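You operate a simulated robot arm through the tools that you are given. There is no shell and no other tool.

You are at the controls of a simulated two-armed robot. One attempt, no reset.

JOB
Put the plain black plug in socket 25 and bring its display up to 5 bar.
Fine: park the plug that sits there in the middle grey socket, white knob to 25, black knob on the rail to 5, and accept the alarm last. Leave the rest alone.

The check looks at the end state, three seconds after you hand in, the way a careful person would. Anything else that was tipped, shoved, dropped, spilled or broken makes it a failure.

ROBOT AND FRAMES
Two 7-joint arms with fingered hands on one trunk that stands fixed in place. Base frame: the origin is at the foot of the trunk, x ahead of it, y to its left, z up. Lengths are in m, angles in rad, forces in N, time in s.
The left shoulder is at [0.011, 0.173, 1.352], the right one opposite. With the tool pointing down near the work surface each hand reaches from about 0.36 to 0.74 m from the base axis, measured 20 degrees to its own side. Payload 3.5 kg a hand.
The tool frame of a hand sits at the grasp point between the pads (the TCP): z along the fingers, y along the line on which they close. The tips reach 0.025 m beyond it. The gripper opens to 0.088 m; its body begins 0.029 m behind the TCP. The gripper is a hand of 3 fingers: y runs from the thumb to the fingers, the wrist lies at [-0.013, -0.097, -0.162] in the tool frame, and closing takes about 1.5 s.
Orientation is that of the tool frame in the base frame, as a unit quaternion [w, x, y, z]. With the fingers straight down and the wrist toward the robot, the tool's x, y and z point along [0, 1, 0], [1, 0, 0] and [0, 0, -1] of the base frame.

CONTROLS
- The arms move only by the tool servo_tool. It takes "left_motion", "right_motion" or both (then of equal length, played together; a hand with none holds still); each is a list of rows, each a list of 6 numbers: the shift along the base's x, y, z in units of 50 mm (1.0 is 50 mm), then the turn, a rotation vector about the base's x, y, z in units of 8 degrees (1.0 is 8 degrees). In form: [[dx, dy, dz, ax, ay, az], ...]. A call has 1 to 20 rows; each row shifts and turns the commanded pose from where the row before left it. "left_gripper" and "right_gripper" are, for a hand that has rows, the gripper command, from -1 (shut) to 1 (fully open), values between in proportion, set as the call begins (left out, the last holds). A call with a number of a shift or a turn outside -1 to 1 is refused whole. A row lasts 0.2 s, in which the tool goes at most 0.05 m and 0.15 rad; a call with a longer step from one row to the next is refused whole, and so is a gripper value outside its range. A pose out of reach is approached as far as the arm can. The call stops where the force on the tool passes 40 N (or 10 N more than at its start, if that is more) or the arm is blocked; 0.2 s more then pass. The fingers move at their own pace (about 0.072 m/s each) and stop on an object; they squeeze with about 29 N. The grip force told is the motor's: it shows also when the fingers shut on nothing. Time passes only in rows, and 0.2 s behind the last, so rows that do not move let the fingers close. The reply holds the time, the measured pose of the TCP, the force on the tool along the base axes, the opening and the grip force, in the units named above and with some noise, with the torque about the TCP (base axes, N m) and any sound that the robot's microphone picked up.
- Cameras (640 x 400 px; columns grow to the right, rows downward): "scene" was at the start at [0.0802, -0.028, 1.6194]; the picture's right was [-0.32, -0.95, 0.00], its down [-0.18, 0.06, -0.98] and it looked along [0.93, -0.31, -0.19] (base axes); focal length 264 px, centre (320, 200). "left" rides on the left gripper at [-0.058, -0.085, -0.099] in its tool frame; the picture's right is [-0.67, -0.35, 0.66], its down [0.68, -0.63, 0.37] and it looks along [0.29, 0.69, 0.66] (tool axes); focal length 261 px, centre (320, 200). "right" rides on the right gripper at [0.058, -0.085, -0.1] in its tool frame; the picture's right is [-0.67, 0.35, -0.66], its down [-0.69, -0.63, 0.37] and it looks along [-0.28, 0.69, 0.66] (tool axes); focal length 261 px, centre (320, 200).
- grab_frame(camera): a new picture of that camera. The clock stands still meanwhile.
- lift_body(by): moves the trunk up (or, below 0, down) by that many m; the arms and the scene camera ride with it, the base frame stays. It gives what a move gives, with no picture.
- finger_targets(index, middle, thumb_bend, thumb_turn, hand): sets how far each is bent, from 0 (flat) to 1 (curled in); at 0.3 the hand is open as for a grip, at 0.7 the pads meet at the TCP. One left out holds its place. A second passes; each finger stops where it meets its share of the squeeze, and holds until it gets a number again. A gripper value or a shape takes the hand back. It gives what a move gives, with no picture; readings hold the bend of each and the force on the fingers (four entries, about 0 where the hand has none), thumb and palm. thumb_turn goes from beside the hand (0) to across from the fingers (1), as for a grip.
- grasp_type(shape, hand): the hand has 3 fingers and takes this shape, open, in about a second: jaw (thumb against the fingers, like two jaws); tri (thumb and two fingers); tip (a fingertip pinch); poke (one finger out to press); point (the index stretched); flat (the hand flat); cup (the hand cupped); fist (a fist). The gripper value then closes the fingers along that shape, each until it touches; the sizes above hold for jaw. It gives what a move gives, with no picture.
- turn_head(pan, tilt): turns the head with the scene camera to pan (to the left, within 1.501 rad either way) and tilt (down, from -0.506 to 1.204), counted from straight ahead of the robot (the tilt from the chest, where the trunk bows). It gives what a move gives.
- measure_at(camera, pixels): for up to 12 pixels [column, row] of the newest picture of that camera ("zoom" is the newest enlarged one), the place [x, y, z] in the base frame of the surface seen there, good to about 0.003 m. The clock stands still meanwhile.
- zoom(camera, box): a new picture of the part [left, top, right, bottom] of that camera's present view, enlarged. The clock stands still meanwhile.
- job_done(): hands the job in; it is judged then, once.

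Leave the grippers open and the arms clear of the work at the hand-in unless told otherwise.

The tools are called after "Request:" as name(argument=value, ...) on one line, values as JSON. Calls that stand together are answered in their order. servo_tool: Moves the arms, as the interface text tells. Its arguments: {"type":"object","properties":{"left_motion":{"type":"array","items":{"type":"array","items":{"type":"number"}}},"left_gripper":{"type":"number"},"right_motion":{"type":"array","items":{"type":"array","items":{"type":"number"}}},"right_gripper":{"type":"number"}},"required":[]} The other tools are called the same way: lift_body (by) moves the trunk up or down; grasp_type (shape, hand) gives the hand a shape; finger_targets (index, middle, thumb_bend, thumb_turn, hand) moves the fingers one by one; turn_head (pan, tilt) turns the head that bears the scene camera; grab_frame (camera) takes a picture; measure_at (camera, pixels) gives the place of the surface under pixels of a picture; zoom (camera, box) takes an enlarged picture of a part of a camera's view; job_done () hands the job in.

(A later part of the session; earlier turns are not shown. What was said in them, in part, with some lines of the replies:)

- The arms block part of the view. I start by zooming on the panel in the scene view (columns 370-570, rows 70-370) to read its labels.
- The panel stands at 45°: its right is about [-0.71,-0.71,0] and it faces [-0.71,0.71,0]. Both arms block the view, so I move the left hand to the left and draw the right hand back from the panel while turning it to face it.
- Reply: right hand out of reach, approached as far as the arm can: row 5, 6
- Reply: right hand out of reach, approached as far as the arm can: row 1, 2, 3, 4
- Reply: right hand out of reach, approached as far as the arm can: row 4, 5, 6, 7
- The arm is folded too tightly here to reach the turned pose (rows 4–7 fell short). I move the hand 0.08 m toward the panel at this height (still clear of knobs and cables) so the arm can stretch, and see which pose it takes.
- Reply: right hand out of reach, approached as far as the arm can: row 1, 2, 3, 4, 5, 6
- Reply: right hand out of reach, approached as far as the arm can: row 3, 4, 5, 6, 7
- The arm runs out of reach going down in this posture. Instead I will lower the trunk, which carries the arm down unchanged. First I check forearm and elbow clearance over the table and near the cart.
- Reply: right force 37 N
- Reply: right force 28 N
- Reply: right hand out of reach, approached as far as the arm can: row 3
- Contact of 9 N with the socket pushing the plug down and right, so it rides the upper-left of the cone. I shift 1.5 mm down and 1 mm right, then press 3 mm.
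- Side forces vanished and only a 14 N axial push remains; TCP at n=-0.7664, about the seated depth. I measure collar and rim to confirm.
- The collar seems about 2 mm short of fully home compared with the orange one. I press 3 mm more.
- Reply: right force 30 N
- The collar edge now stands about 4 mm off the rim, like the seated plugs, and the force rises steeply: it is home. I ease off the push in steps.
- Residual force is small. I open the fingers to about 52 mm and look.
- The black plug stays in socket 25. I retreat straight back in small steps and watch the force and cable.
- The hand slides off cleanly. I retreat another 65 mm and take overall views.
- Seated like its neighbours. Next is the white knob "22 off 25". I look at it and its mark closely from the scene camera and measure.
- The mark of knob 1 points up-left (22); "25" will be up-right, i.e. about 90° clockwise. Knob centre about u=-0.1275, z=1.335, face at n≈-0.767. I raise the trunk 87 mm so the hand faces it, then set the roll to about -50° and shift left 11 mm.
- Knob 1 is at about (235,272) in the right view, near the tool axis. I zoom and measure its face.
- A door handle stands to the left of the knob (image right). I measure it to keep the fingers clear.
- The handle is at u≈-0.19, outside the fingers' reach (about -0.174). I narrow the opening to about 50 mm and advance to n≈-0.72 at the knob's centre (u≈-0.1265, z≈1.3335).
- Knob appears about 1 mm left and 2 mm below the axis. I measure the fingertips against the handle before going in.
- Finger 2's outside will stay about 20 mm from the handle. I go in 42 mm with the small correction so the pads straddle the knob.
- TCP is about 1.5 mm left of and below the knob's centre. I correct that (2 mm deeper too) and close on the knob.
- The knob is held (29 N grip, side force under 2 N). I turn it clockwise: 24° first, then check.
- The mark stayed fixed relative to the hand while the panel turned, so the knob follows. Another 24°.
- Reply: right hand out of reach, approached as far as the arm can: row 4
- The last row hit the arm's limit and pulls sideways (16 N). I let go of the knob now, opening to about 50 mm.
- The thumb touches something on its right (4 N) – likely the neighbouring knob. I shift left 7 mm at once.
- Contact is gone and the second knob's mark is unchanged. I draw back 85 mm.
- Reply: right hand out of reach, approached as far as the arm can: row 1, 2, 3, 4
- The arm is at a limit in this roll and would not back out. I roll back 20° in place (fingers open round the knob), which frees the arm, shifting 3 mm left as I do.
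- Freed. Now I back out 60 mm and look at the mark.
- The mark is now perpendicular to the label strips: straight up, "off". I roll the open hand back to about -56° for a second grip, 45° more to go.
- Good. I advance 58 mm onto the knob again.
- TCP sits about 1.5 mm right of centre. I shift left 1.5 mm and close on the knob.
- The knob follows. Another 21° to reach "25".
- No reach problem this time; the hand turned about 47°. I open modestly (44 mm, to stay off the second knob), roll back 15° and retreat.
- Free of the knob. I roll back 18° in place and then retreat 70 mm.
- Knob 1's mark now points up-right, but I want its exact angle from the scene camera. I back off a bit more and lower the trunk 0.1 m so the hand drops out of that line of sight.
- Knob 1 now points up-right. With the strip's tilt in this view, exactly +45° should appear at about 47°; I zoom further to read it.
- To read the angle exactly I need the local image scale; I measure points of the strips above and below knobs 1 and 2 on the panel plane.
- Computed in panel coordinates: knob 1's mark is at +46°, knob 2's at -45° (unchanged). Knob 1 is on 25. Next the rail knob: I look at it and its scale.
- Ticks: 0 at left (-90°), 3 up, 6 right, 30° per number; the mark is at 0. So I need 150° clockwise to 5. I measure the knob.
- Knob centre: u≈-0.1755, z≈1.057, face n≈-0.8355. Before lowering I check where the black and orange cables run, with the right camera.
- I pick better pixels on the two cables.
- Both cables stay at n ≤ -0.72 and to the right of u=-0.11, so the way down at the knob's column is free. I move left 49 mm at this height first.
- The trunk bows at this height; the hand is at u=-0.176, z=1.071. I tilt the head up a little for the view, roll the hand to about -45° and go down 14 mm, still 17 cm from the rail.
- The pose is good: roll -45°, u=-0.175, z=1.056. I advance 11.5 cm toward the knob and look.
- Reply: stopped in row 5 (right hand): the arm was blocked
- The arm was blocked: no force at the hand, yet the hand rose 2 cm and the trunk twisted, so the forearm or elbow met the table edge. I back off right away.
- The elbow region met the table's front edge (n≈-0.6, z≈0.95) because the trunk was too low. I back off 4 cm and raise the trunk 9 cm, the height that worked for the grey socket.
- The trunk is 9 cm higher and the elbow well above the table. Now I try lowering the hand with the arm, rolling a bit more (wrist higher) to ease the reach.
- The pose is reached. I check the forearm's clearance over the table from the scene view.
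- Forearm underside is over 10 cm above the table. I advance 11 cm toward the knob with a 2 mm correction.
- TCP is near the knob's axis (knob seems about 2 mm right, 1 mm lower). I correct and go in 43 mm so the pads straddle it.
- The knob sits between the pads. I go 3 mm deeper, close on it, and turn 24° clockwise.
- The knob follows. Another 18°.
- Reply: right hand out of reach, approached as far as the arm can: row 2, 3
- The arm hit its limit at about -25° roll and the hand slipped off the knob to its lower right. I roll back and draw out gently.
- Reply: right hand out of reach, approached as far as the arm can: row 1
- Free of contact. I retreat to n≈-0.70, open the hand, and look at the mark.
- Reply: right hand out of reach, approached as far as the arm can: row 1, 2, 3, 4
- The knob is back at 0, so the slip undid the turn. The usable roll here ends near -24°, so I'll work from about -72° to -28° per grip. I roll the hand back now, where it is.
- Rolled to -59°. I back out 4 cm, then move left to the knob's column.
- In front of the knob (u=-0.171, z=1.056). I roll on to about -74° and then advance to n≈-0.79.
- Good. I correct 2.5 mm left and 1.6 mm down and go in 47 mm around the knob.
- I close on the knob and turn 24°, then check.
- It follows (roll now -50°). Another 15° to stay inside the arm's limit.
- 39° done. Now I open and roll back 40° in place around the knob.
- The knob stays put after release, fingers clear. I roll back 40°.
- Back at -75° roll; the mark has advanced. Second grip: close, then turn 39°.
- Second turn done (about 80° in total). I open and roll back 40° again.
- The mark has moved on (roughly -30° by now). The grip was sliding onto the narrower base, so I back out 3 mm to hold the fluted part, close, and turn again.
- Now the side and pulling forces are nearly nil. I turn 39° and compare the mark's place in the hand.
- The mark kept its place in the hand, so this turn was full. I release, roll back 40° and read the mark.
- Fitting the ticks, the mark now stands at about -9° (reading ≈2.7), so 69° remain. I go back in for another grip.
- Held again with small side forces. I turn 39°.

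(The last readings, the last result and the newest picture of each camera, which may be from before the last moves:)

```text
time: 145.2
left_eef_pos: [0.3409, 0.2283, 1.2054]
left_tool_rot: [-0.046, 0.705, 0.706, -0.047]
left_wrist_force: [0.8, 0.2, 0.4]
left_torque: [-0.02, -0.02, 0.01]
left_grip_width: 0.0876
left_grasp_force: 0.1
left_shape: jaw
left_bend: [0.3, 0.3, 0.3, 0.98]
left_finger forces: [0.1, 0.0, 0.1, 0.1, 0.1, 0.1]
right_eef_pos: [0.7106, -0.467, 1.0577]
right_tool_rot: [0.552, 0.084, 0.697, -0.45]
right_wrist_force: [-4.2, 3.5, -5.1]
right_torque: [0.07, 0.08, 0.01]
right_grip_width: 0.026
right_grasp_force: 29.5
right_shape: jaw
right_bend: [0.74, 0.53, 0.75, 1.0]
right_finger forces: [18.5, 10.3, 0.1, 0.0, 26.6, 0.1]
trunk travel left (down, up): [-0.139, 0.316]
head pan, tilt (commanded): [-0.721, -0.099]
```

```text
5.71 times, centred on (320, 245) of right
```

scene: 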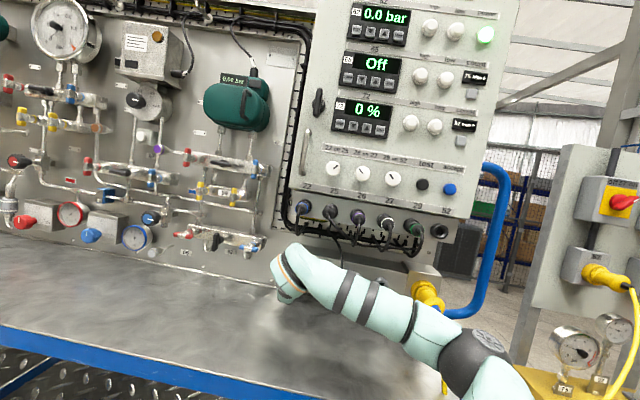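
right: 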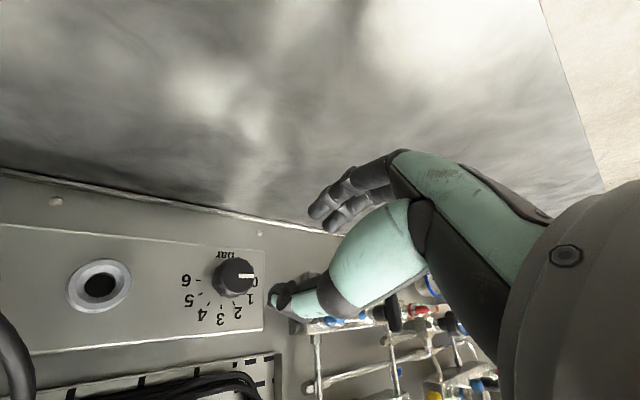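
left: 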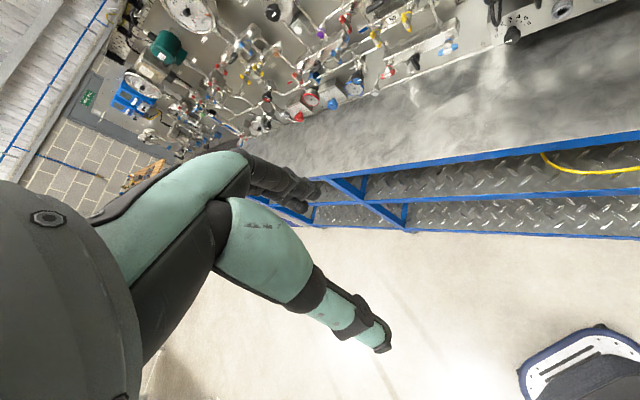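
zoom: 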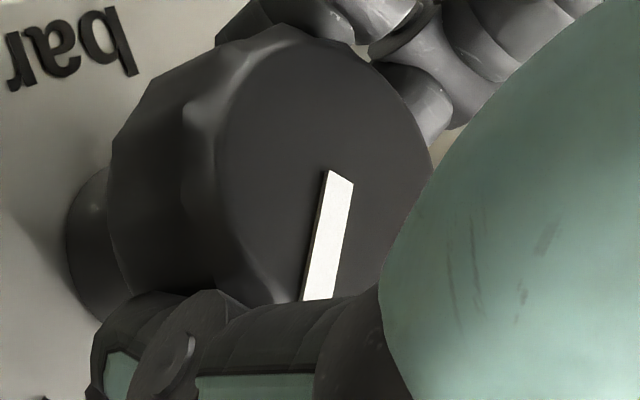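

No slip; the mark should be at about +30° (reading 4). I release, roll back and check.

Request:
servo_tool(right_motion=[[0, 0, 0, 0, 0, 0], [0, 0, 0, 0, 0, 0], [0, 0, 0, 0, 0, 0], [0, 0, 0, 0, 0, 0]], right_gripper=0.1)

Request:
servo_tool(right_motion=[[0, 0, 0, -0.59, 0.59, 0], [0, 0, 0, -0.59, 0.59, 0], [0, 0, 0, -0.59, 0.59, 0], [0, 0, 0, -0.59, 0.59, 0], [0, 0, 0, -0.59, 0.59, 0], [0, 0, 0, -0.59, 0.59, 0], [0, 0, 0, 0, 0, 0]])

Request:
servo_tool(right_motion=[[-0.3, 0.3, 0, 0, 0, 0], [-0.3, 0.3, 0, 0, 0, 0], [-0.3, 0.3, 0, 0, 0, 0], [0, 0, 0, 0, 0, 0]])

Request:
zoom(camera="right", box=[160, 210, 320, 320])

```text
time: 146.2
left_eef_pos: [0.3423, 0.2275, 1.2057]
left_tool_rot: [-0.047, 0.706, 0.705, -0.047]
left_wrist_force: [0.0, -0.2, -0.2]
left_torque: [0.0, -0.01, 0.0]
left_grip_width: 0.0878
left_grasp_force: 0.1
left_shape: jaw
left_bend: [0.3, 0.3, 0.3, 0.98]
left_finger forces: [0.0, 0.0, 0.1, 0.0, 0.1, 0.0]
right_eef_pos: [0.7122, -0.4668, 1.0562]
right_tool_rot: [0.551, 0.084, 0.697, -0.451]
right_wrist_force: [-0.5, 0.2, 0.3]
right_torque: [-0.01, -0.02, 0.02]
right_grip_width: 0.0479
right_grasp_force: 0.0
right_shape: jaw
right_bend: [0.74, 0.43, 0.67, 1.0]
right_finger forces: [0.0, 0.0, 0.0, 0.1, 0.1, 0.1]
trunk travel left (down, up): [-0.139, 0.316]
head pan, tilt (commanded): [-0.721, -0.099]
```

```text
time: 147.8
left_eef_pos: [0.3406, 0.2283, 1.2046]
left_tool_rot: [-0.047, 0.706, 0.705, -0.046]
left_wrist_force: [-0.2, 0.3, -0.1]
left_torque: [0.03, 0.03, 0.03]
left_grip_width: 0.0879
left_grasp_force: 0.1
left_shape: jaw
left_bend: [0.3, 0.3, 0.3, 0.98]
left_finger forces: [0.1, 0.0, 0.0, 0.0, 0.0, 0.0]
right_eef_pos: [0.7111, -0.467, 1.0571]
right_tool_rot: [0.369, -0.165, 0.679, -0.613]
right_wrist_force: [0.8, 0.4, 0.1]
right_torque: [-0.01, -0.05, 0.03]
right_grip_width: 0.0478
right_grasp_force: 0.1
right_shape: jaw
right_bend: [0.74, 0.43, 0.67, 1.0]
right_finger forces: [0.0, 0.0, 0.0, 0.0, 0.0, 0.0]
trunk travel left (down, up): [-0.139, 0.316]
head pan, tilt (commanded): [-0.721, -0.099]
```

```text
time: 148.8
left_eef_pos: [0.3405, 0.2282, 1.2056]
left_tool_rot: [-0.046, 0.705, 0.706, -0.047]
left_wrist_force: [0.1, -0.2, 0.9]
left_torque: [0.03, -0.02, 0.0]
left_grip_width: 0.0877
left_grasp_force: 0.1
left_shape: jaw
left_bend: [0.3, 0.3, 0.3, 0.98]
left_finger forces: [0.0, 0.1, 0.0, 0.0, 0.1, 0.0]
right_eef_pos: [0.6677, -0.4213, 1.0569]
right_tool_rot: [0.369, -0.164, 0.679, -0.613]
right_wrist_force: [0.3, 0.1, -0.8]
right_torque: [-0.02, -0.01, 0.02]
right_grip_width: 0.0482
right_grasp_force: 0.1
right_shape: jaw
right_bend: [0.74, 0.43, 0.67, 1.0]
right_finger forces: [0.0, 0.1, 0.0, 0.0, 0.0, 0.0]
trunk travel left (down, up): [-0.139, 0.316]
head pan, tilt (commanded): [-0.721, -0.099]
```

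```text
3.64 times, centred on (240, 265) of right
```

zoom: 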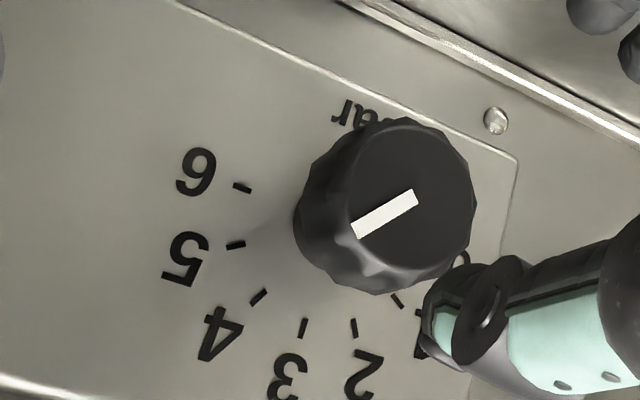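

Projected onto the knob face, the mark is now at about +41° (reading ≈4.4); 19° remain. I go in again, grip and turn 19°.

Request:
servo_tool(right_motion=[[0.3, -0.305, -0.005, 0, 0, 0], [0.3, -0.305, -0.005, 0, 0, 0], [0.3, -0.305, -0.005, 0, 0, 0], [0, 0, 0, 0, 0, 0]])

Request:
servo_tool(right_motion=[[0, 0, 0, 0, 0, 0], [0, 0, 0, 0, 0, 0], [0, 0, 0, 0, 0, 0], [0, 0, 0, 0, 0, 0], [0, 0, 0, 0, 0, 0], [0, 0, 0, 0, 0, 0], [0, 0, 0, 0, 0, 0]], right_gripper=-1)

Request:
servo_tool(right_motion=[[0, 0, 0, 0.42, -0.42, 0], [0, 0, 0, 0.42, -0.42, 0], [0, 0, 0, 0.42, -0.42, 0], [0, 0, 0, 0.42, -0.42, 0], [0, 0, 0, 0, 0, 0]])

Request:
zoom(camera="right", box=[270, 210, 370, 280])

```text
time: 149.8
left_eef_pos: [0.34, 0.2275, 1.2051]
left_tool_rot: [-0.046, 0.706, 0.705, -0.048]
left_wrist_force: [0.0, 0.5, -0.2]
left_torque: [0.02, 0.02, 0.01]
left_grip_width: 0.0878
left_grasp_force: 0.0
left_shape: jaw
left_bend: [0.3, 0.3, 0.3, 0.98]
left_finger forces: [0.1, 0.0, 0.0, 0.1, 0.0, 0.0]
right_eef_pos: [0.7128, -0.4682, 1.0562]
right_tool_rot: [0.369, -0.164, 0.679, -0.613]
right_wrist_force: [0.4, -0.2, -1.0]
right_torque: [-0.01, 0.02, 0.0]
right_grip_width: 0.0479
right_grasp_force: 0.1
right_shape: jaw
right_bend: [0.74, 0.43, 0.67, 1.0]
right_finger forces: [0.0, 0.0, 0.0, 0.0, 0.0, 0.0]
trunk travel left (down, up): [-0.139, 0.316]
head pan, tilt (commanded): [-0.721, -0.099]
```

```text
time: 151.4
left_eef_pos: [0.3402, 0.2278, 1.2058]
left_tool_rot: [-0.046, 0.705, 0.706, -0.047]
left_wrist_force: [-0.7, 0.1, -0.5]
left_torque: [-0.02, 0.01, 0.0]
left_grip_width: 0.0877
left_grasp_force: 0.1
left_shape: jaw
left_bend: [0.3, 0.3, 0.3, 0.98]
left_finger forces: [0.1, 0.0, 0.1, 0.0, 0.0, 0.1]
right_eef_pos: [0.7134, -0.4675, 1.0569]
right_tool_rot: [0.369, -0.165, 0.679, -0.613]
right_wrist_force: [-0.7, -2.1, -0.6]
right_torque: [0.05, 0.03, 0.0]
right_grip_width: 0.0261
right_grasp_force: 28.7
right_shape: jaw
right_bend: [0.74, 0.53, 0.74, 1.0]
right_finger forces: [15.9, 9.6, 0.0, 0.0, 25.4, 0.0]
trunk travel left (down, up): [-0.139, 0.316]
head pan, tilt (commanded): [-0.721, -0.099]
```

```text
time: 152.6
left_eef_pos: [0.3399, 0.2276, 1.2037]
left_tool_rot: [-0.047, 0.705, 0.706, -0.046]
left_wrist_force: [0.0, 0.2, 1.1]
left_torque: [-0.03, 0.01, -0.02]
left_grip_width: 0.0873
left_grasp_force: 0.1
left_shape: jaw
left_bend: [0.3, 0.3, 0.3, 0.98]
left_finger forces: [0.0, 0.1, 0.0, 0.1, 0.0, 0.0]
right_eef_pos: [0.7125, -0.4685, 1.0573]
right_tool_rot: [0.464, -0.048, 0.698, -0.544]
right_wrist_force: [-1.2, -2.0, -1.9]
right_torque: [0.01, 0.07, -0.01]
right_grip_width: 0.0256
right_grasp_force: 29.1
right_shape: jaw
right_bend: [0.74, 0.53, 0.74, 1.0]
right_finger forces: [16.4, 10.3, 0.0, 0.0, 25.5, 0.1]
trunk travel left (down, up): [-0.139, 0.316]
head pan, tilt (commanded): [-0.721, -0.099]
```

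```text
5.71 times, centred on (320, 245) of right
```

zoom: 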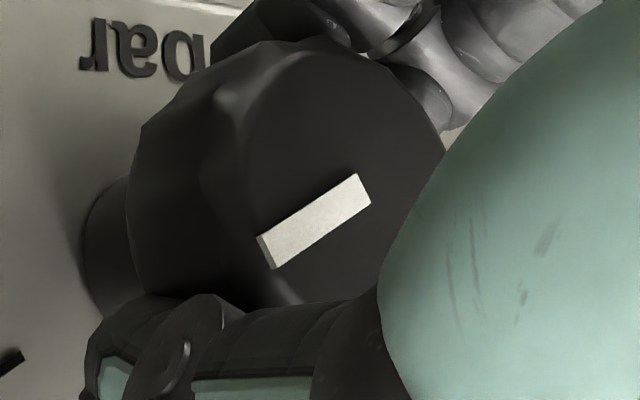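

Projected, the mark now stands at about +62° (5 is +60°). I release and step back to verify.

Request:
servo_tool(right_motion=[[0, 0, 0, 0, 0, 0], [0, 0, 0, 0, 0, 0], [0, 0, 0, 0, 0, 0], [0, 0, 0, 0, 0, 0]], right_gripper=0.1)

Request:
servo_tool(right_motion=[[-0.3, 0.3, 0, 0, 0, 0], [-0.3, 0.3, 0, 0, 0, 0], [-0.3, 0.3, 0, 0, 0, 0], [0, 0, 0, 0, 0, 0]])

Request:
zoom(camera="right", box=[160, 210, 320, 320])

```text
time: 153.6
left_eef_pos: [0.3404, 0.2278, 1.2053]
left_tool_rot: [-0.046, 0.705, 0.706, -0.048]
left_wrist_force: [-0.5, 0.5, -0.2]
left_torque: [0.0, 0.0, 0.02]
left_grip_width: 0.0874
left_grasp_force: 0.1
left_shape: jaw
left_bend: [0.3, 0.3, 0.3, 0.98]
left_finger forces: [0.1, 0.0, 0.1, 0.0, 0.0, 0.0]
right_eef_pos: [0.7125, -0.4661, 1.0566]
right_tool_rot: [0.464, -0.047, 0.698, -0.544]
right_wrist_force: [-1.0, -0.5, 0.7]
right_torque: [0.01, 0.04, -0.02]
right_grip_width: 0.0479
right_grasp_force: 0.1
right_shape: jaw
right_bend: [0.74, 0.43, 0.67, 1.0]
right_finger forces: [0.0, 0.0, 0.0, 0.0, 0.0, 0.0]
trunk travel left (down, up): [-0.139, 0.316]
head pan, tilt (commanded): [-0.721, -0.099]
```

```text
time: 154.6
left_eef_pos: [0.3418, 0.2279, 1.2052]
left_tool_rot: [-0.047, 0.706, 0.705, -0.047]
left_wrist_force: [0.5, -0.4, 0.2]
left_torque: [-0.03, -0.02, 0.02]
left_grip_width: 0.0876
left_grasp_force: 0.2
left_shape: jaw
left_bend: [0.3, 0.3, 0.3, 0.98]
left_finger forces: [0.0, 0.0, 0.0, 0.0, 0.0, 0.0]
right_eef_pos: [0.6679, -0.4214, 1.0559]
right_tool_rot: [0.462, -0.047, 0.698, -0.545]
right_wrist_force: [0.7, -0.8, 0.4]
right_torque: [0.01, 0.0, -0.02]
right_grip_width: 0.0479
right_grasp_force: 0.1
right_shape: jaw
right_bend: [0.74, 0.43, 0.67, 1.0]
right_finger forces: [0.0, 0.1, 0.0, 0.1, 0.0, 0.0]
trunk travel left (down, up): [-0.139, 0.316]
head pan, tilt (commanded): [-0.721, -0.099]
```

```text
3.64 times, centred on (240, 265) of right
```

zoom: 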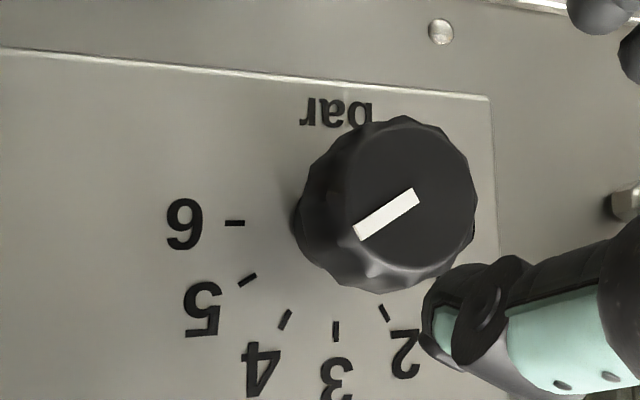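

The mark runs parallel to the "5" tick. I check the display 62 in the scene view.

Request:
grab_frame(camera="scene")

Request:
zoom(camera="scene", box=[330, 0, 510, 130])

```text
taken
```

scene: 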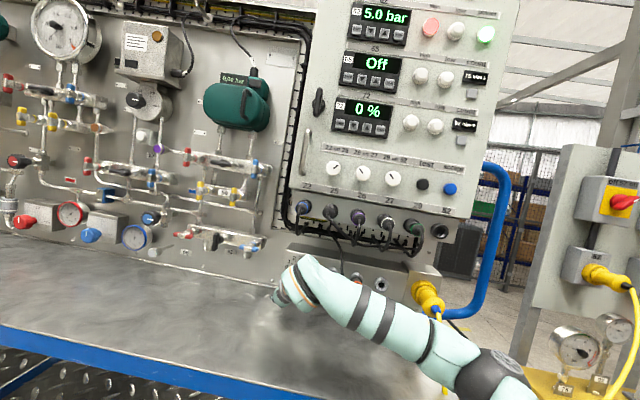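

```text
3.08 times, centred on (420, 65) of scene
```

zoom: 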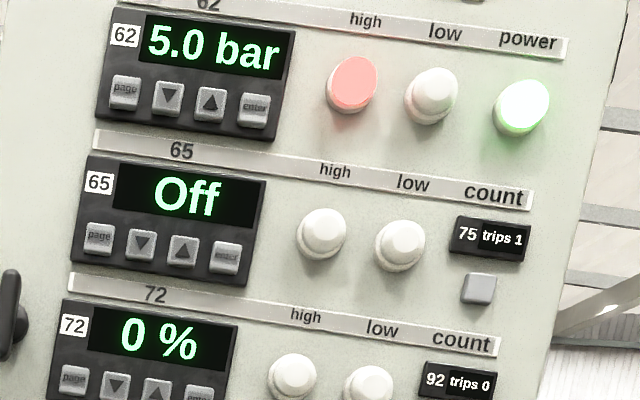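

Display 62 reads 5.0 bar, the "high" lamp is lit: the alarm to accept. I retreat from the rail, then raise the trunk to bring the hand up to the accept button.

Request:
servo_tool(right_motion=[[-0.3, 0.3, 0, 0, 0, 0], [-0.3, 0.3, 0, 0, 0, 0], [-0.3, 0.3, 0, 0, 0, 0], [-0.3, 0.3, 0, 0, 0, 0], [0, 0, 0, 0, 0, 0]])

Request:
zoom(camera="scene", box=[260, 240, 340, 290])

```text
time: 155.8
left_eef_pos: [0.3416, 0.2272, 1.2045]
left_tool_rot: [-0.047, 0.705, 0.706, -0.047]
left_wrist_force: [0.0, 0.2, -0.9]
left_torque: [0.02, 0.02, -0.03]
left_grip_width: 0.0877
left_grasp_force: 0.1
left_shape: jaw
left_bend: [0.3, 0.3, 0.3, 0.98]
left_finger forces: [0.0, 0.0, 0.0, 0.0, 0.0, 0.1]
right_eef_pos: [0.6062, -0.3633, 1.0572]
right_tool_rot: [0.463, -0.048, 0.698, -0.544]
right_wrist_force: [1.1, 0.1, -0.2]
right_torque: [0.0, -0.01, 0.01]
right_grip_width: 0.0479
right_grasp_force: 0.0
right_shape: jaw
right_bend: [0.74, 0.43, 0.67, 1.0]
right_finger forces: [0.0, 0.0, 0.0, 0.0, 0.0, 0.1]
trunk travel left (down, up): [-0.139, 0.316]
head pan, tilt (commanded): [-0.721, -0.099]
```

```text
8.00 times, centred on (300, 265) of scene
```

zoom: 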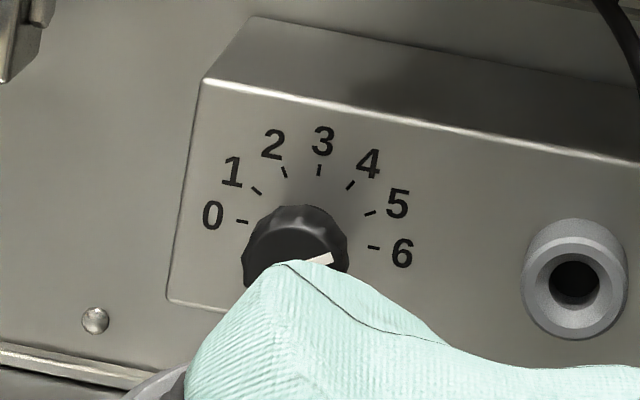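

The mark lies between 5 and the knob's right-up side as expected. I retreat 30 mm more, then raise the trunk 0.2 m and the arm a little.

Request:
servo_tool(right_motion=[[-0.22, 0.2, 0, 0, 0, 0], [-0.22, 0.2, 0, 0, 0, 0], [0, 0, 0, 0, 0, 0]])

Request:
lift_body(by=0.2)

Request:
grab_frame(camera="scene")

```text
time: 156.6
left_eef_pos: [0.3401, 0.2283, 1.2056]
left_tool_rot: [-0.047, 0.706, 0.705, -0.047]
left_wrist_force: [0.3, -0.1, 0.6]
left_torque: [-0.01, 0.02, 0.0]
left_grip_width: 0.0876
left_grasp_force: 0.0
left_shape: jaw
left_bend: [0.3, 0.3, 0.3, 0.98]
left_finger forces: [0.1, 0.0, 0.0, 0.0, 0.0, 0.0]
right_eef_pos: [0.5859, -0.3433, 1.0559]
right_tool_rot: [0.463, -0.047, 0.698, -0.544]
right_wrist_force: [-0.2, -0.2, 0.5]
right_torque: [0.02, -0.03, -0.01]
right_grip_width: 0.0482
right_grasp_force: 0.0
right_shape: jaw
right_bend: [0.74, 0.43, 0.67, 1.0]
right_finger forces: [0.0, 0.1, 0.0, 0.0, 0.0, 0.0]
trunk travel left (down, up): [-0.139, 0.316]
head pan, tilt (commanded): [-0.721, -0.099]
```

```text
time: 158.8
left_eef_pos: [0.3411, 0.229, 1.4036]
left_tool_rot: [-0.046, 0.706, 0.705, -0.047]
left_wrist_force: [0.0, 0.4, 0.0]
left_torque: [0.01, 0.02, 0.0]
left_grip_width: 0.0876
left_grasp_force: 0.0
left_shape: jaw
left_bend: [0.3, 0.3, 0.3, 0.98]
left_finger forces: [0.0, 0.1, 0.2, 0.0, 0.0, 0.1]
right_eef_pos: [0.5858, -0.3432, 1.2577]
right_tool_rot: [0.463, -0.047, 0.698, -0.544]
right_wrist_force: [0.2, 0.5, -1.2]
right_torque: [-0.01, 0.02, 0.03]
right_grip_width: 0.048
right_grasp_force: 0.1
right_shape: jaw
right_bend: [0.74, 0.43, 0.67, 1.0]
right_finger forces: [0.0, 0.0, 0.0, 0.0, 0.1, 0.1]
trunk travel left (down, up): [-0.339, 0.116]
head pan, tilt (commanded): [-0.721, -0.099]
```

```text
taken
```

scene: 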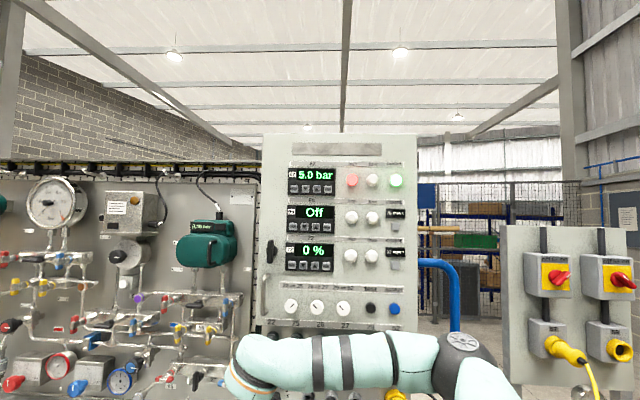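

I tilt the head back down, raise the hand 80 mm and move it right along the panel toward the accept button.

Request:
turn_head(pan=-0.72, tilt=0.25)

Request:
servo_tool(right_motion=[[-0.2, -0.2, 0.4, 0, 0, 0], [-0.2, -0.2, 0.4, 0, 0, 0], [-0.2, -0.2, 0.4, 0, 0, 0], [-0.3, -0.3, 0.4, 0.3, -0.3, 0], [-0.5, -0.5, 0, 0.3, -0.3, 0], [-0.5, -0.5, 0, 0.3, -0.3, 0], [-0.5, -0.5, 0, 0, 0, 0], [0, 0, 0, 0, 0, 0]])

Request:
grab_frame(camera="scene")

```text
time: 159.6
left_eef_pos: [0.3402, 0.2279, 1.4053]
left_tool_rot: [-0.047, 0.706, 0.705, -0.048]
left_wrist_force: [-0.8, -0.8, 0.2]
left_torque: [0.0, 0.0, 0.02]
left_grip_width: 0.0878
left_grasp_force: 0.1
left_shape: jaw
left_bend: [0.3, 0.3, 0.3, 0.98]
left_finger forces: [0.0, 0.1, 0.1, 0.0, 0.1, 0.0]
right_eef_pos: [0.5853, -0.3423, 1.2561]
right_tool_rot: [0.464, -0.048, 0.697, -0.544]
right_wrist_force: [-0.3, 0.4, 0.2]
right_torque: [0.0, -0.03, 0.0]
right_grip_width: 0.0479
right_grasp_force: 0.1
right_shape: jaw
right_bend: [0.74, 0.43, 0.67, 1.0]
right_finger forces: [0.0, 0.1, 0.0, 0.0, 0.0, 0.0]
trunk travel left (down, up): [-0.339, 0.116]
head pan, tilt (commanded): [-0.721, 0.25]
```

```text
time: 161.4
left_eef_pos: [0.3409, 0.2282, 1.4041]
left_tool_rot: [-0.046, 0.705, 0.706, -0.048]
left_wrist_force: [0.5, -0.4, 0.0]
left_torque: [0.01, -0.02, 0.0]
left_grip_width: 0.0877
left_grasp_force: 0.0
left_shape: jaw
left_bend: [0.3, 0.3, 0.3, 0.98]
left_finger forces: [0.1, 0.0, 0.0, 0.1, 0.0, 0.0]
right_eef_pos: [0.4652, -0.4616, 1.337]
right_tool_rot: [0.508, 0.015, 0.7, -0.501]
right_wrist_force: [0.9, 0.4, 0.9]
right_torque: [0.0, 0.0, 0.02]
right_grip_width: 0.0481
right_grasp_force: 0.0
right_shape: jaw
right_bend: [0.74, 0.42, 0.67, 1.0]
right_finger forces: [0.0, 0.0, 0.1, 0.0, 0.1, 0.1]
trunk travel left (down, up): [-0.339, 0.116]
head pan, tilt (commanded): [-0.721, 0.25]
```

```text
taken
```

scene: 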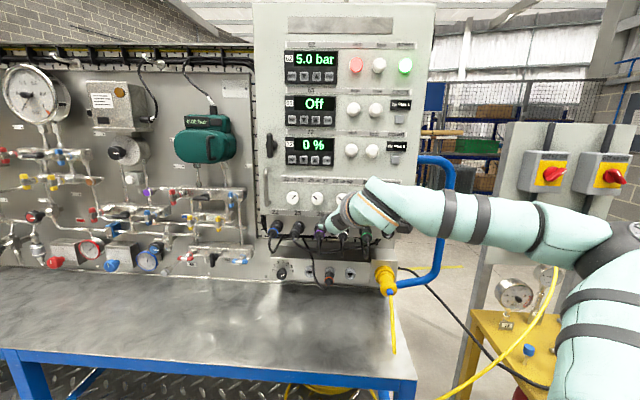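

The whole lower panel is visible now. I zoom on the rail knob to verify its setting before accepting the alarm.

Request:
zoom(camera="scene", box=[250, 245, 370, 305])

Request:
zoom(camera="scene", box=[255, 180, 375, 255])

```text
5.33 times, centred on (310, 275) of scene
```

zoom: 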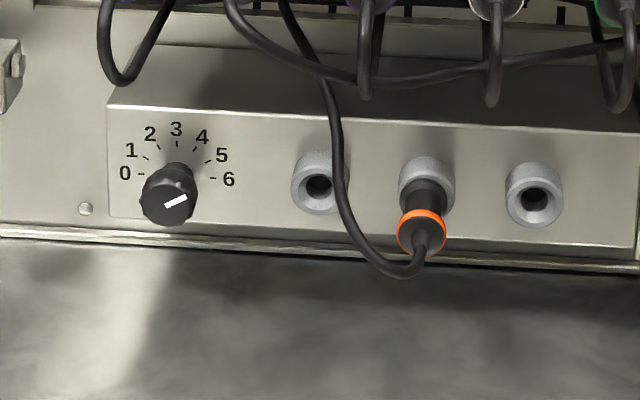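

```text
5.33 times, centred on (315, 218) of scene
```

zoom: 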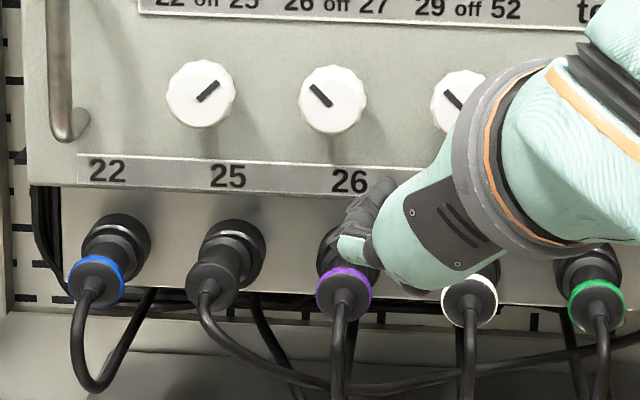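

All as required so far. I move on right 13 cm to face the accept button and shape the hand to poke.

Request:
servo_tool(right_motion=[[-0.468, -0.468, 0, 0, 0, 0], [-0.468, -0.468, 0, 0, 0, 0], [-0.468, -0.468, 0, 0, 0, 0], [-0.468, -0.468, 0, 0, 0, 0], [0, 0, 0, 0, 0, 0]])

Request:
grasp_type(hand="right", shape="poke")

Request:
grab_frame(camera="right")

Request:
grab_frame(camera="scene")

```text
time: 162.6
left_eef_pos: [0.3418, 0.2276, 1.4047]
left_tool_rot: [-0.047, 0.706, 0.705, -0.048]
left_wrist_force: [-0.3, -0.5, 0.8]
left_torque: [0.01, 0.01, 0.0]
left_grip_width: 0.0874
left_grasp_force: 0.1
left_shape: jaw
left_bend: [0.3, 0.3, 0.3, 0.98]
left_finger forces: [0.0, 0.0, 0.0, 0.0, 0.0, 0.0]
right_eef_pos: [0.3713, -0.5555, 1.3359]
right_tool_rot: [0.508, 0.016, 0.7, -0.502]
right_wrist_force: [0.2, 0.7, -0.6]
right_torque: [0.0, -0.02, -0.01]
right_grip_width: 0.0484
right_grasp_force: 0.1
right_shape: jaw
right_bend: [0.74, 0.42, 0.67, 1.0]
right_finger forces: [0.0, 0.1, 0.1, 0.1, 0.0, 0.0]
trunk travel left (down, up): [-0.339, 0.116]
head pan, tilt (commanded): [-0.721, 0.25]
```

```text
time: 163.5
left_eef_pos: [0.3399, 0.2281, 1.4047]
left_tool_rot: [-0.047, 0.706, 0.705, -0.047]
left_wrist_force: [0.1, -0.5, 0.4]
left_torque: [0.02, -0.01, -0.01]
left_grip_width: 0.0877
left_grasp_force: 0.1
left_shape: jaw
left_bend: [0.3, 0.3, 0.3, 0.98]
left_finger forces: [0.0, 0.1, 0.0, 0.0, 0.1, 0.0]
right_eef_pos: [0.3713, -0.555, 1.3351]
right_tool_rot: [0.508, 0.016, 0.7, -0.501]
right_wrist_force: [-1.2, -0.3, 0.3]
right_torque: [0.03, 0.0, 0.0]
right_grip_width: 0.0002
right_grasp_force: 0.0
right_shape: poke
right_bend: [0.7, 0.7, 1.0, 1.0]
right_finger forces: [0.0, 0.0, 0.1, 0.0, 0.0, 0.0]
trunk travel left (down, up): [-0.339, 0.116]
head pan, tilt (commanded): [-0.721, 0.25]
```

```text
taken
```

right: 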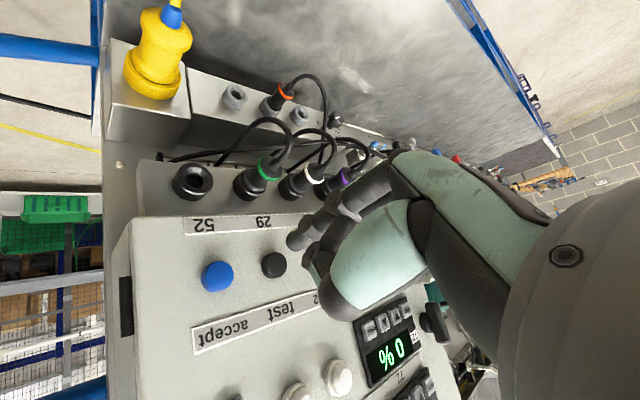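

```text
taken
```

scene: 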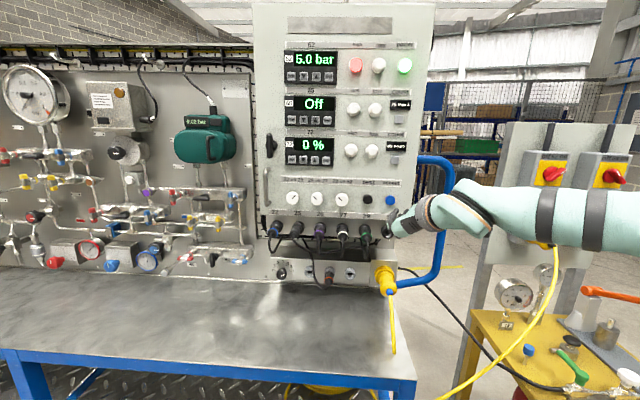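

The poke shape is taken. I zoom on the fingertips and the blue button.

Request:
zoom(camera="right", box=[190, 170, 390, 310])

Request:
measure_at(camera="right", pixels=[[217, 276], [208, 276], [226, 276], [217, 266], [217, 287], [274, 265], [290, 240], [296, 243], [305, 250], [312, 255], [320, 210], [305, 232]])

```text
2.86 times, centred on (290, 240) of right
```

zoom: 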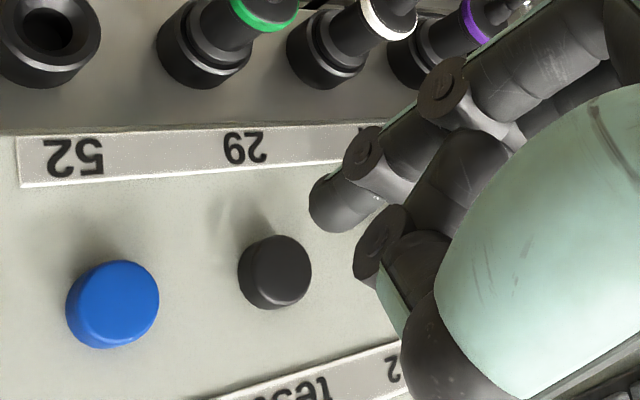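

```text
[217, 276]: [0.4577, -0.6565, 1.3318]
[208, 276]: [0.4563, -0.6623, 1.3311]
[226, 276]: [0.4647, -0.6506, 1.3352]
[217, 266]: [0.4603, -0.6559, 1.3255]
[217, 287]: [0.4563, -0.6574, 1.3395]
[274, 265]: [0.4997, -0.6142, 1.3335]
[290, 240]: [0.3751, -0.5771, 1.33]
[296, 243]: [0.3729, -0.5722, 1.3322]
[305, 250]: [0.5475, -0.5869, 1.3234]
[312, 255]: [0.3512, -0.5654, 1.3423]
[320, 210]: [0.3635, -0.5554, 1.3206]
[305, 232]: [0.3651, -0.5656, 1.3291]
```

The index tip is at about u=0.138, z=1.328 and the blue button's centre at u≈0.138, z≈1.332, n≈-0.788; the test button is 57 mm to the left. I advance 85 mm with 4 mm up and look again.

Request:
servo_tool(right_motion=[[0.4, -0.4, 0.027, 0, 0, 0], [0.4, -0.4, 0.027, 0, 0, 0], [0.4, -0.4, 0.027, 0, 0, 0], [0, 0, 0, 0, 0, 0]])

Request:
zoom(camera="right", box=[210, 180, 370, 300])

Request:
measure_at(camera="zoom", pixels=[[250, 200], [265, 210], [240, 215], [200, 240], [230, 250], [160, 230], [180, 270], [330, 230], [280, 190]])

```text
time: 164.5
left_eef_pos: [0.3414, 0.2278, 1.4056]
left_tool_rot: [-0.046, 0.706, 0.706, -0.047]
left_wrist_force: [0.1, 0.1, 0.1]
left_torque: [-0.02, 0.02, -0.01]
left_grip_width: 0.0877
left_grasp_force: 0.1
left_shape: jaw
left_bend: [0.3, 0.3, 0.3, 0.98]
left_finger forces: [0.1, 0.0, 0.0, 0.0, 0.0, 0.0]
right_eef_pos: [0.4311, -0.6158, 1.3413]
right_tool_rot: [0.506, 0.017, 0.701, -0.502]
right_wrist_force: [0.4, 0.4, -0.1]
right_torque: [-0.02, -0.01, -0.01]
right_grip_width: 0.0
right_grasp_force: 0.0
right_shape: poke
right_bend: [0.7, 0.7, 1.0, 1.0]
right_finger forces: [0.0, 0.0, 0.0, 0.0, 0.0, 0.0]
trunk travel left (down, up): [-0.339, 0.116]
head pan, tilt (commanded): [-0.721, 0.25]
```

```text
3.33 times, centred on (290, 240) of right
```

zoom: 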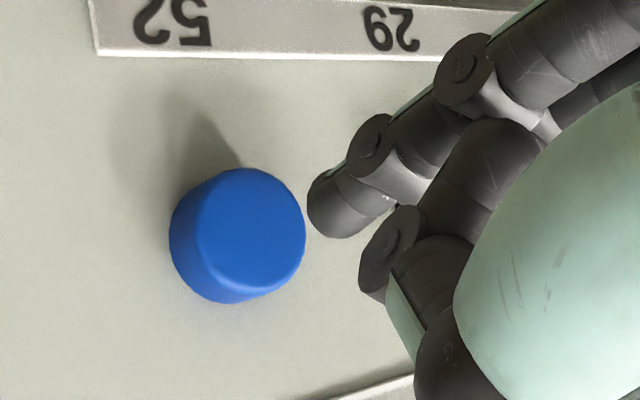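

```text
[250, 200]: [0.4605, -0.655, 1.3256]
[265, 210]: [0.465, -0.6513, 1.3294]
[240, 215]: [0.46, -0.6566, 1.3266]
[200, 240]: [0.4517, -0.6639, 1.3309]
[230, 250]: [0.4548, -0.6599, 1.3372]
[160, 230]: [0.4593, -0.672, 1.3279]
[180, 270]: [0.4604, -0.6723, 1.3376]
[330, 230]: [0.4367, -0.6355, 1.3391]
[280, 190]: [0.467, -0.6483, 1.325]
```

The projected path of the fingertip meets the button's middle. I advance 18 mm (2 mm lower), just short of touching.

Request:
servo_tool(right_motion=[[0.127, -0.127, -0.02, 0, 0, 0], [0.127, -0.127, -0.02, 0, 0, 0], [0, 0, 0, 0, 0, 0]])

Request:
zoom(camera="right", box=[210, 180, 370, 300])

```text
time: 165.3
left_eef_pos: [0.341, 0.227, 1.4038]
left_tool_rot: [-0.046, 0.705, 0.706, -0.047]
left_wrist_force: [-0.8, -0.6, -0.9]
left_torque: [-0.01, 0.02, -0.03]
left_grip_width: 0.0876
left_grasp_force: 0.1
left_shape: jaw
left_bend: [0.3, 0.3, 0.3, 0.98]
left_finger forces: [0.1, 0.1, 0.0, 0.1, 0.0, 0.0]
right_eef_pos: [0.4439, -0.6286, 1.3388]
right_tool_rot: [0.508, 0.015, 0.7, -0.502]
right_wrist_force: [0.6, -0.8, -0.5]
right_torque: [0.06, -0.02, -0.02]
right_grip_width: 0.0001
right_grasp_force: 0.0
right_shape: poke
right_bend: [0.7, 0.7, 1.0, 1.0]
right_finger forces: [0.0, 0.0, 0.0, 0.0, 0.1, 0.0]
trunk travel left (down, up): [-0.339, 0.116]
head pan, tilt (commanded): [-0.721, 0.25]
```

```text
3.33 times, centred on (290, 240) of right
```

zoom: 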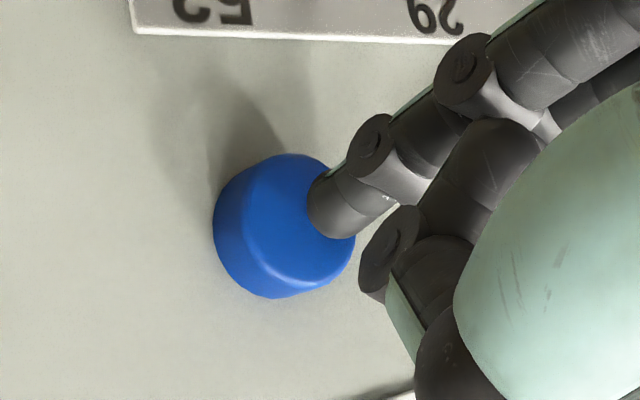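

Fingertip is over the button. I press forward in 3 mm steps, listening for a click.

Request:
servo_tool(right_motion=[[0.043, -0.043, 0, 0, 0, 0], [0.043, -0.043, 0, 0, 0, 0], [0.043, -0.043, 0, 0, 0, 0], [0, 0, 0, 0, 0, 0]])

Request:
zoom(camera="scene", box=[275, 40, 425, 140])

Request:
zoom(camera="right", box=[210, 180, 370, 300])

```text
time: 166.3
left_eef_pos: [0.3399, 0.2287, 1.4055]
left_tool_rot: [-0.046, 0.706, 0.705, -0.047]
left_wrist_force: [1.2, 0.8, 0.4]
left_torque: [0.01, 0.0, 0.01]
left_grip_width: 0.0874
left_grasp_force: 0.0
left_shape: jaw
left_bend: [0.3, 0.3, 0.3, 0.98]
left_finger forces: [0.0, 0.0, 0.0, 0.1, 0.0, 0.1]
right_eef_pos: [0.4504, -0.6344, 1.3396]
right_tool_rot: [0.508, 0.017, 0.7, -0.502]
right_wrist_force: [-2.1, 2.8, -0.7]
right_torque: [-0.02, -0.02, 0.01]
right_grip_width: 0.0002
right_grasp_force: 0.0
right_shape: poke
right_bend: [0.7, 0.7, 1.0, 1.0]
right_finger forces: [0.1, 3.5, 0.1, 0.0, 0.1, 0.1]
trunk travel left (down, up): [-0.339, 0.116]
head pan, tilt (commanded): [-0.721, 0.25]
heard: click
```

```text
4.00 times, centred on (350, 90) of scene
```

zoom: 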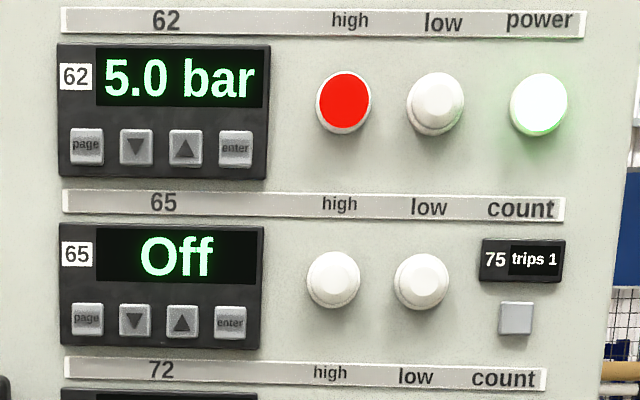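

```text
3.33 times, centred on (290, 240) of right
```

zoom: 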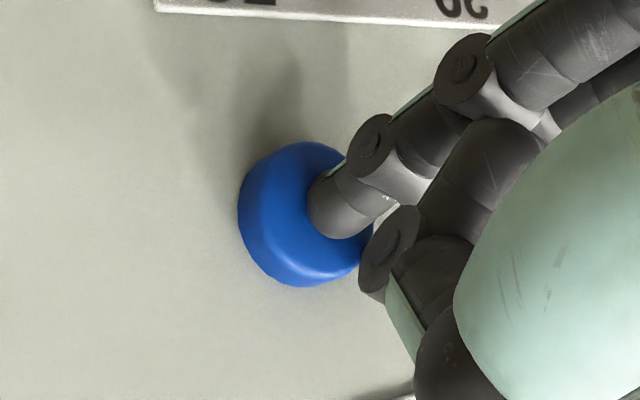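

A click was heard and the lamp changed to a full red, likely steady = accepted. I draw the finger back.

Request:
servo_tool(right_motion=[[-0.1, 0.1, 0, 0, 0, 0], [-0.3, 0.3, 0, 0, 0, 0], [-0.3, 0.3, 0, 0, 0, 0], [-0.3, 0.3, 0, 0, 0, 0], [-0.3, 0.3, 0, 0, 0, 0], [0, 0, 0, 0, 0, 0]])

Request:
zoom(camera="scene", box=[275, 40, 425, 140])

Request:
grab_frame(camera="right")

```text
time: 167.7
left_eef_pos: [0.3401, 0.2277, 1.4047]
left_tool_rot: [-0.047, 0.705, 0.706, -0.047]
left_wrist_force: [0.1, -0.5, -0.2]
left_torque: [0.0, 0.02, -0.04]
left_grip_width: 0.0876
left_grasp_force: 0.0
left_shape: jaw
left_bend: [0.3, 0.3, 0.3, 0.98]
left_finger forces: [0.0, 0.0, 0.0, 0.0, 0.0, 0.0]
right_eef_pos: [0.3864, -0.571, 1.3398]
right_tool_rot: [0.508, 0.017, 0.701, -0.501]
right_wrist_force: [-0.1, 0.4, -0.1]
right_torque: [-0.01, -0.02, 0.0]
right_grip_width: 0.0001
right_grasp_force: 0.1
right_shape: poke
right_bend: [0.7, 0.7, 1.0, 1.0]
right_finger forces: [0.1, 0.1, 0.0, 0.1, 0.1, 0.0]
trunk travel left (down, up): [-0.339, 0.116]
head pan, tilt (commanded): [-0.721, 0.25]
```

```text
4.00 times, centred on (350, 90) of scene
```

zoom: 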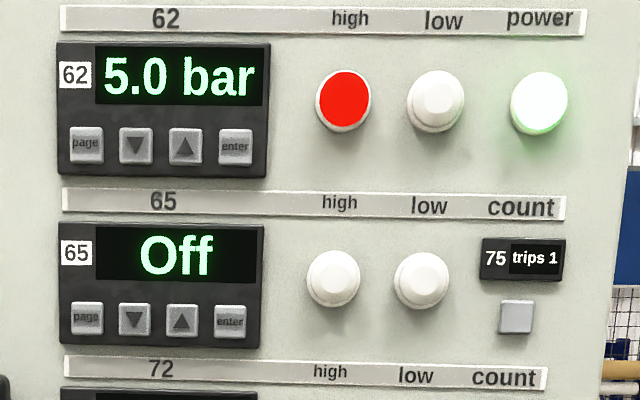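

```text
taken
```

right: 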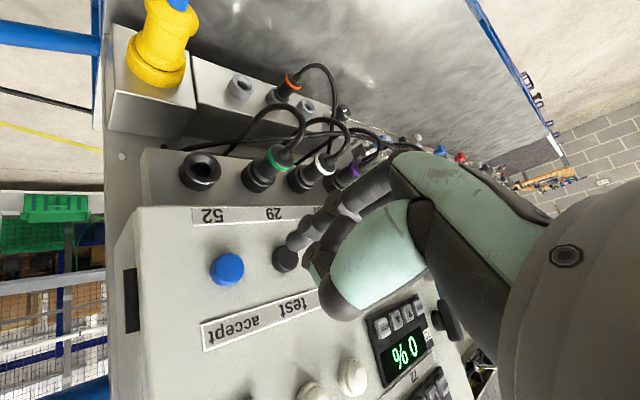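

The lamp is now solid red with 5.0 bar shown. I open the hand in the jaw shape and back further away from the panel.

Request:
grasp_type(hand="right", shape="jaw")

Request:
servo_tool(right_motion=[[-0.25, 0.25, 0.2, 0, 0, 0], [-0.25, 0.25, 0.2, 0, 0, 0], [-0.25, 0.25, 0.2, 0, 0, 0], [-0.2, 0.2, 0.2, 0, 0, 0], [0, 0, 0, 0, 0, 0]], right_gripper=1)

Request:
grab_frame(camera="scene")

```text
time: 168.6
left_eef_pos: [0.3404, 0.228, 1.4047]
left_tool_rot: [-0.046, 0.705, 0.706, -0.046]
left_wrist_force: [0.2, -0.4, 0.2]
left_torque: [-0.04, 0.03, -0.02]
left_grip_width: 0.0874
left_grasp_force: 0.1
left_shape: jaw
left_bend: [0.3, 0.3, 0.3, 0.98]
left_finger forces: [0.0, 0.1, 0.1, 0.1, 0.0, 0.0]
right_eef_pos: [0.3856, -0.5706, 1.3387]
right_tool_rot: [0.509, 0.016, 0.7, -0.501]
right_wrist_force: [1.0, -0.2, -0.7]
right_torque: [0.02, -0.01, -0.03]
right_grip_width: 0.0878
right_grasp_force: 0.2
right_shape: jaw
right_bend: [0.3, 0.3, 0.3, 0.98]
right_finger forces: [0.1, 0.0, 0.0, 0.0, 0.1, 0.1]
trunk travel left (down, up): [-0.339, 0.116]
head pan, tilt (commanded): [-0.721, 0.25]
```

```text
time: 169.8
left_eef_pos: [0.341, 0.2272, 1.4056]
left_tool_rot: [-0.047, 0.705, 0.706, -0.047]
left_wrist_force: [-0.3, 0.2, -0.3]
left_torque: [0.01, -0.01, -0.02]
left_grip_width: 0.0874
left_grasp_force: 0.1
left_shape: jaw
left_bend: [0.3, 0.3, 0.3, 0.98]
left_finger forces: [0.0, 0.1, 0.1, 0.1, 0.0, 0.1]
right_eef_pos: [0.339, -0.5229, 1.3778]
right_tool_rot: [0.507, 0.017, 0.701, -0.501]
right_wrist_force: [-0.8, -0.1, 0.2]
right_torque: [-0.03, 0.01, 0.0]
right_grip_width: 0.0879
right_grasp_force: 0.2
right_shape: jaw
right_bend: [0.3, 0.3, 0.3, 0.98]
right_finger forces: [0.1, 0.0, 0.0, 0.1, 0.1, 0.1]
trunk travel left (down, up): [-0.339, 0.116]
head pan, tilt (commanded): [-0.721, 0.25]
```

```text
taken
```

scene: 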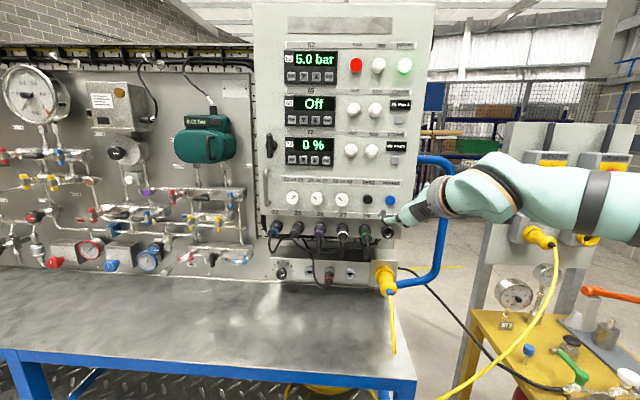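

The lamp is still solid red. I inspect the final state of the sockets, the knobs and the rail in close-ups.

Request:
zoom(camera="scene", box=[255, 180, 415, 280])

Request:
zoom(camera="scene", box=[260, 250, 370, 300])

Request:
zoom(camera="scene", box=[275, 40, 425, 180])

```text
4.00 times, centred on (335, 230) of scene
```

zoom: 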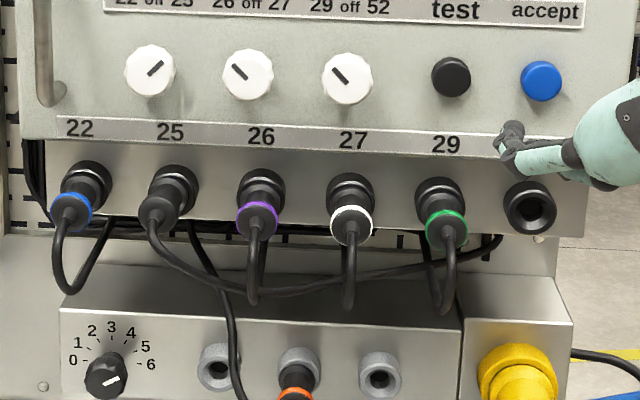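

```text
5.82 times, centred on (315, 275) of scene
```

zoom: 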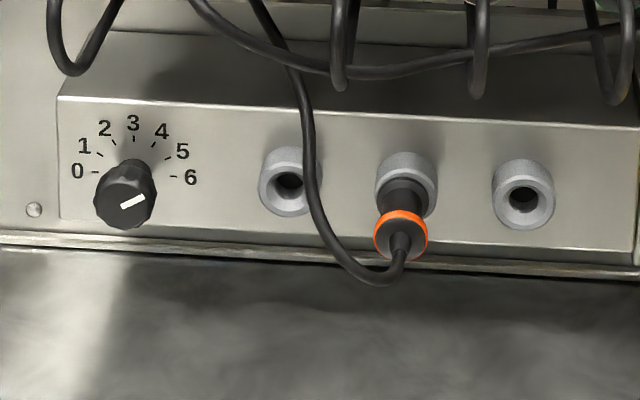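

```text
2.86 times, centred on (350, 110) of scene
```

zoom: 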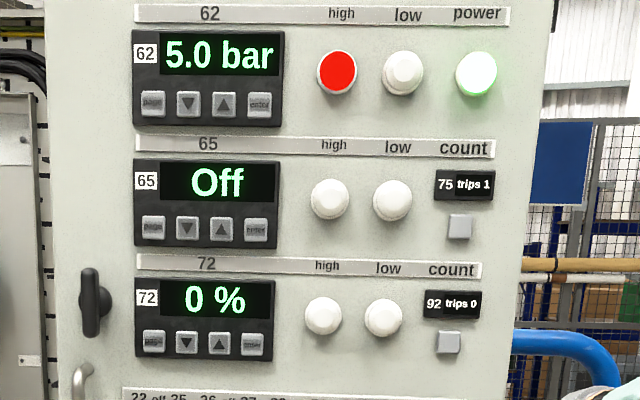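

Everything stands as asked: black plug in 25, orange plug in the middle grey socket, white knob on 25, rail knob on 5, 5.0 bar, alarm accepted. I take the right hand a little further out of the way before handing in.

Request:
servo_tool(right_motion=[[-0.4, 0.0, 0.3, 0, 0, 0], [-0.4, 0.0, 0.3, 0, 0, 0], [0, 0, 0, 0, 0, 0]])

Request:
grab_frame(camera="scene")

```text
time: 170.6
left_eef_pos: [0.3423, 0.2287, 1.4041]
left_tool_rot: [-0.046, 0.706, 0.705, -0.047]
left_wrist_force: [0.0, 0.6, 0.1]
left_torque: [-0.01, 0.01, 0.0]
left_grip_width: 0.0875
left_grasp_force: 0.1
left_shape: jaw
left_bend: [0.3, 0.3, 0.3, 0.98]
left_finger forces: [0.0, 0.0, 0.0, 0.1, 0.0, 0.0]
right_eef_pos: [0.2988, -0.5219, 1.4105]
right_tool_rot: [0.508, 0.015, 0.7, -0.502]
right_wrist_force: [1.2, 0.9, 0.4]
right_torque: [-0.04, -0.02, -0.01]
right_grip_width: 0.088
right_grasp_force: 0.0
right_shape: jaw
right_bend: [0.3, 0.3, 0.3, 0.98]
right_finger forces: [0.1, 0.0, 0.0, 0.0, 0.1, 0.0]
trunk travel left (down, up): [-0.339, 0.116]
head pan, tilt (commanded): [-0.721, 0.25]
```

```text
taken
```

scene: 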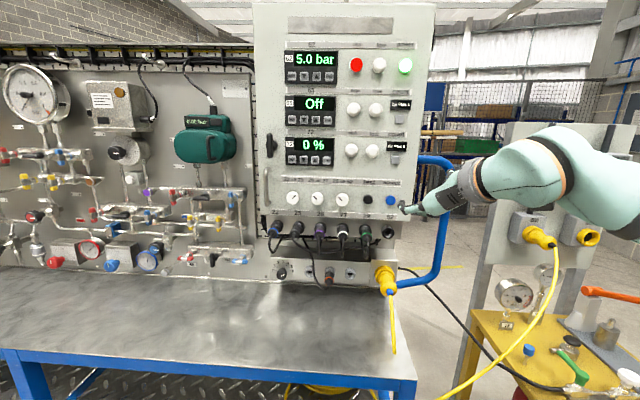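

Both hands are open and well clear of the panel, display 62 holds 5.0 bar, and the high lamp has been steady since the click. I hand the job in.

Request:
job_done()

```text
The job is handed in.
```

The plain black plug is in socket 25 and display 62 reads 5.0 bar.

- **Plugs:** the orange-ringed plug from 25 is parked in the middle grey socket. The black plug came out of 52, so that socket is now empty.
- **White knob:** "22 off 25" is on 25. My thumb brushed the neighbouring "26 off 27" knob lightly, but its mark did not move.
- **Black rail knob:** it points at 5. My first turn slipped back to 0, so I turned it up again in several grips.
- **Alarm:** the "high" lamp on 62 came on when the pressure rose. I pressed accept last; there was a click, and the lamp has been steady red since.

The "75 trips" counter read 0 near the start and now reads 1. I think the high alarm at 5 bar caused it, but I did not see it change. I left its reset alone.

The right forearm met the table edge once on the way to the rail knob. I backed off at once, and nothing there looked moved. Both hands are open and clear of the panel.
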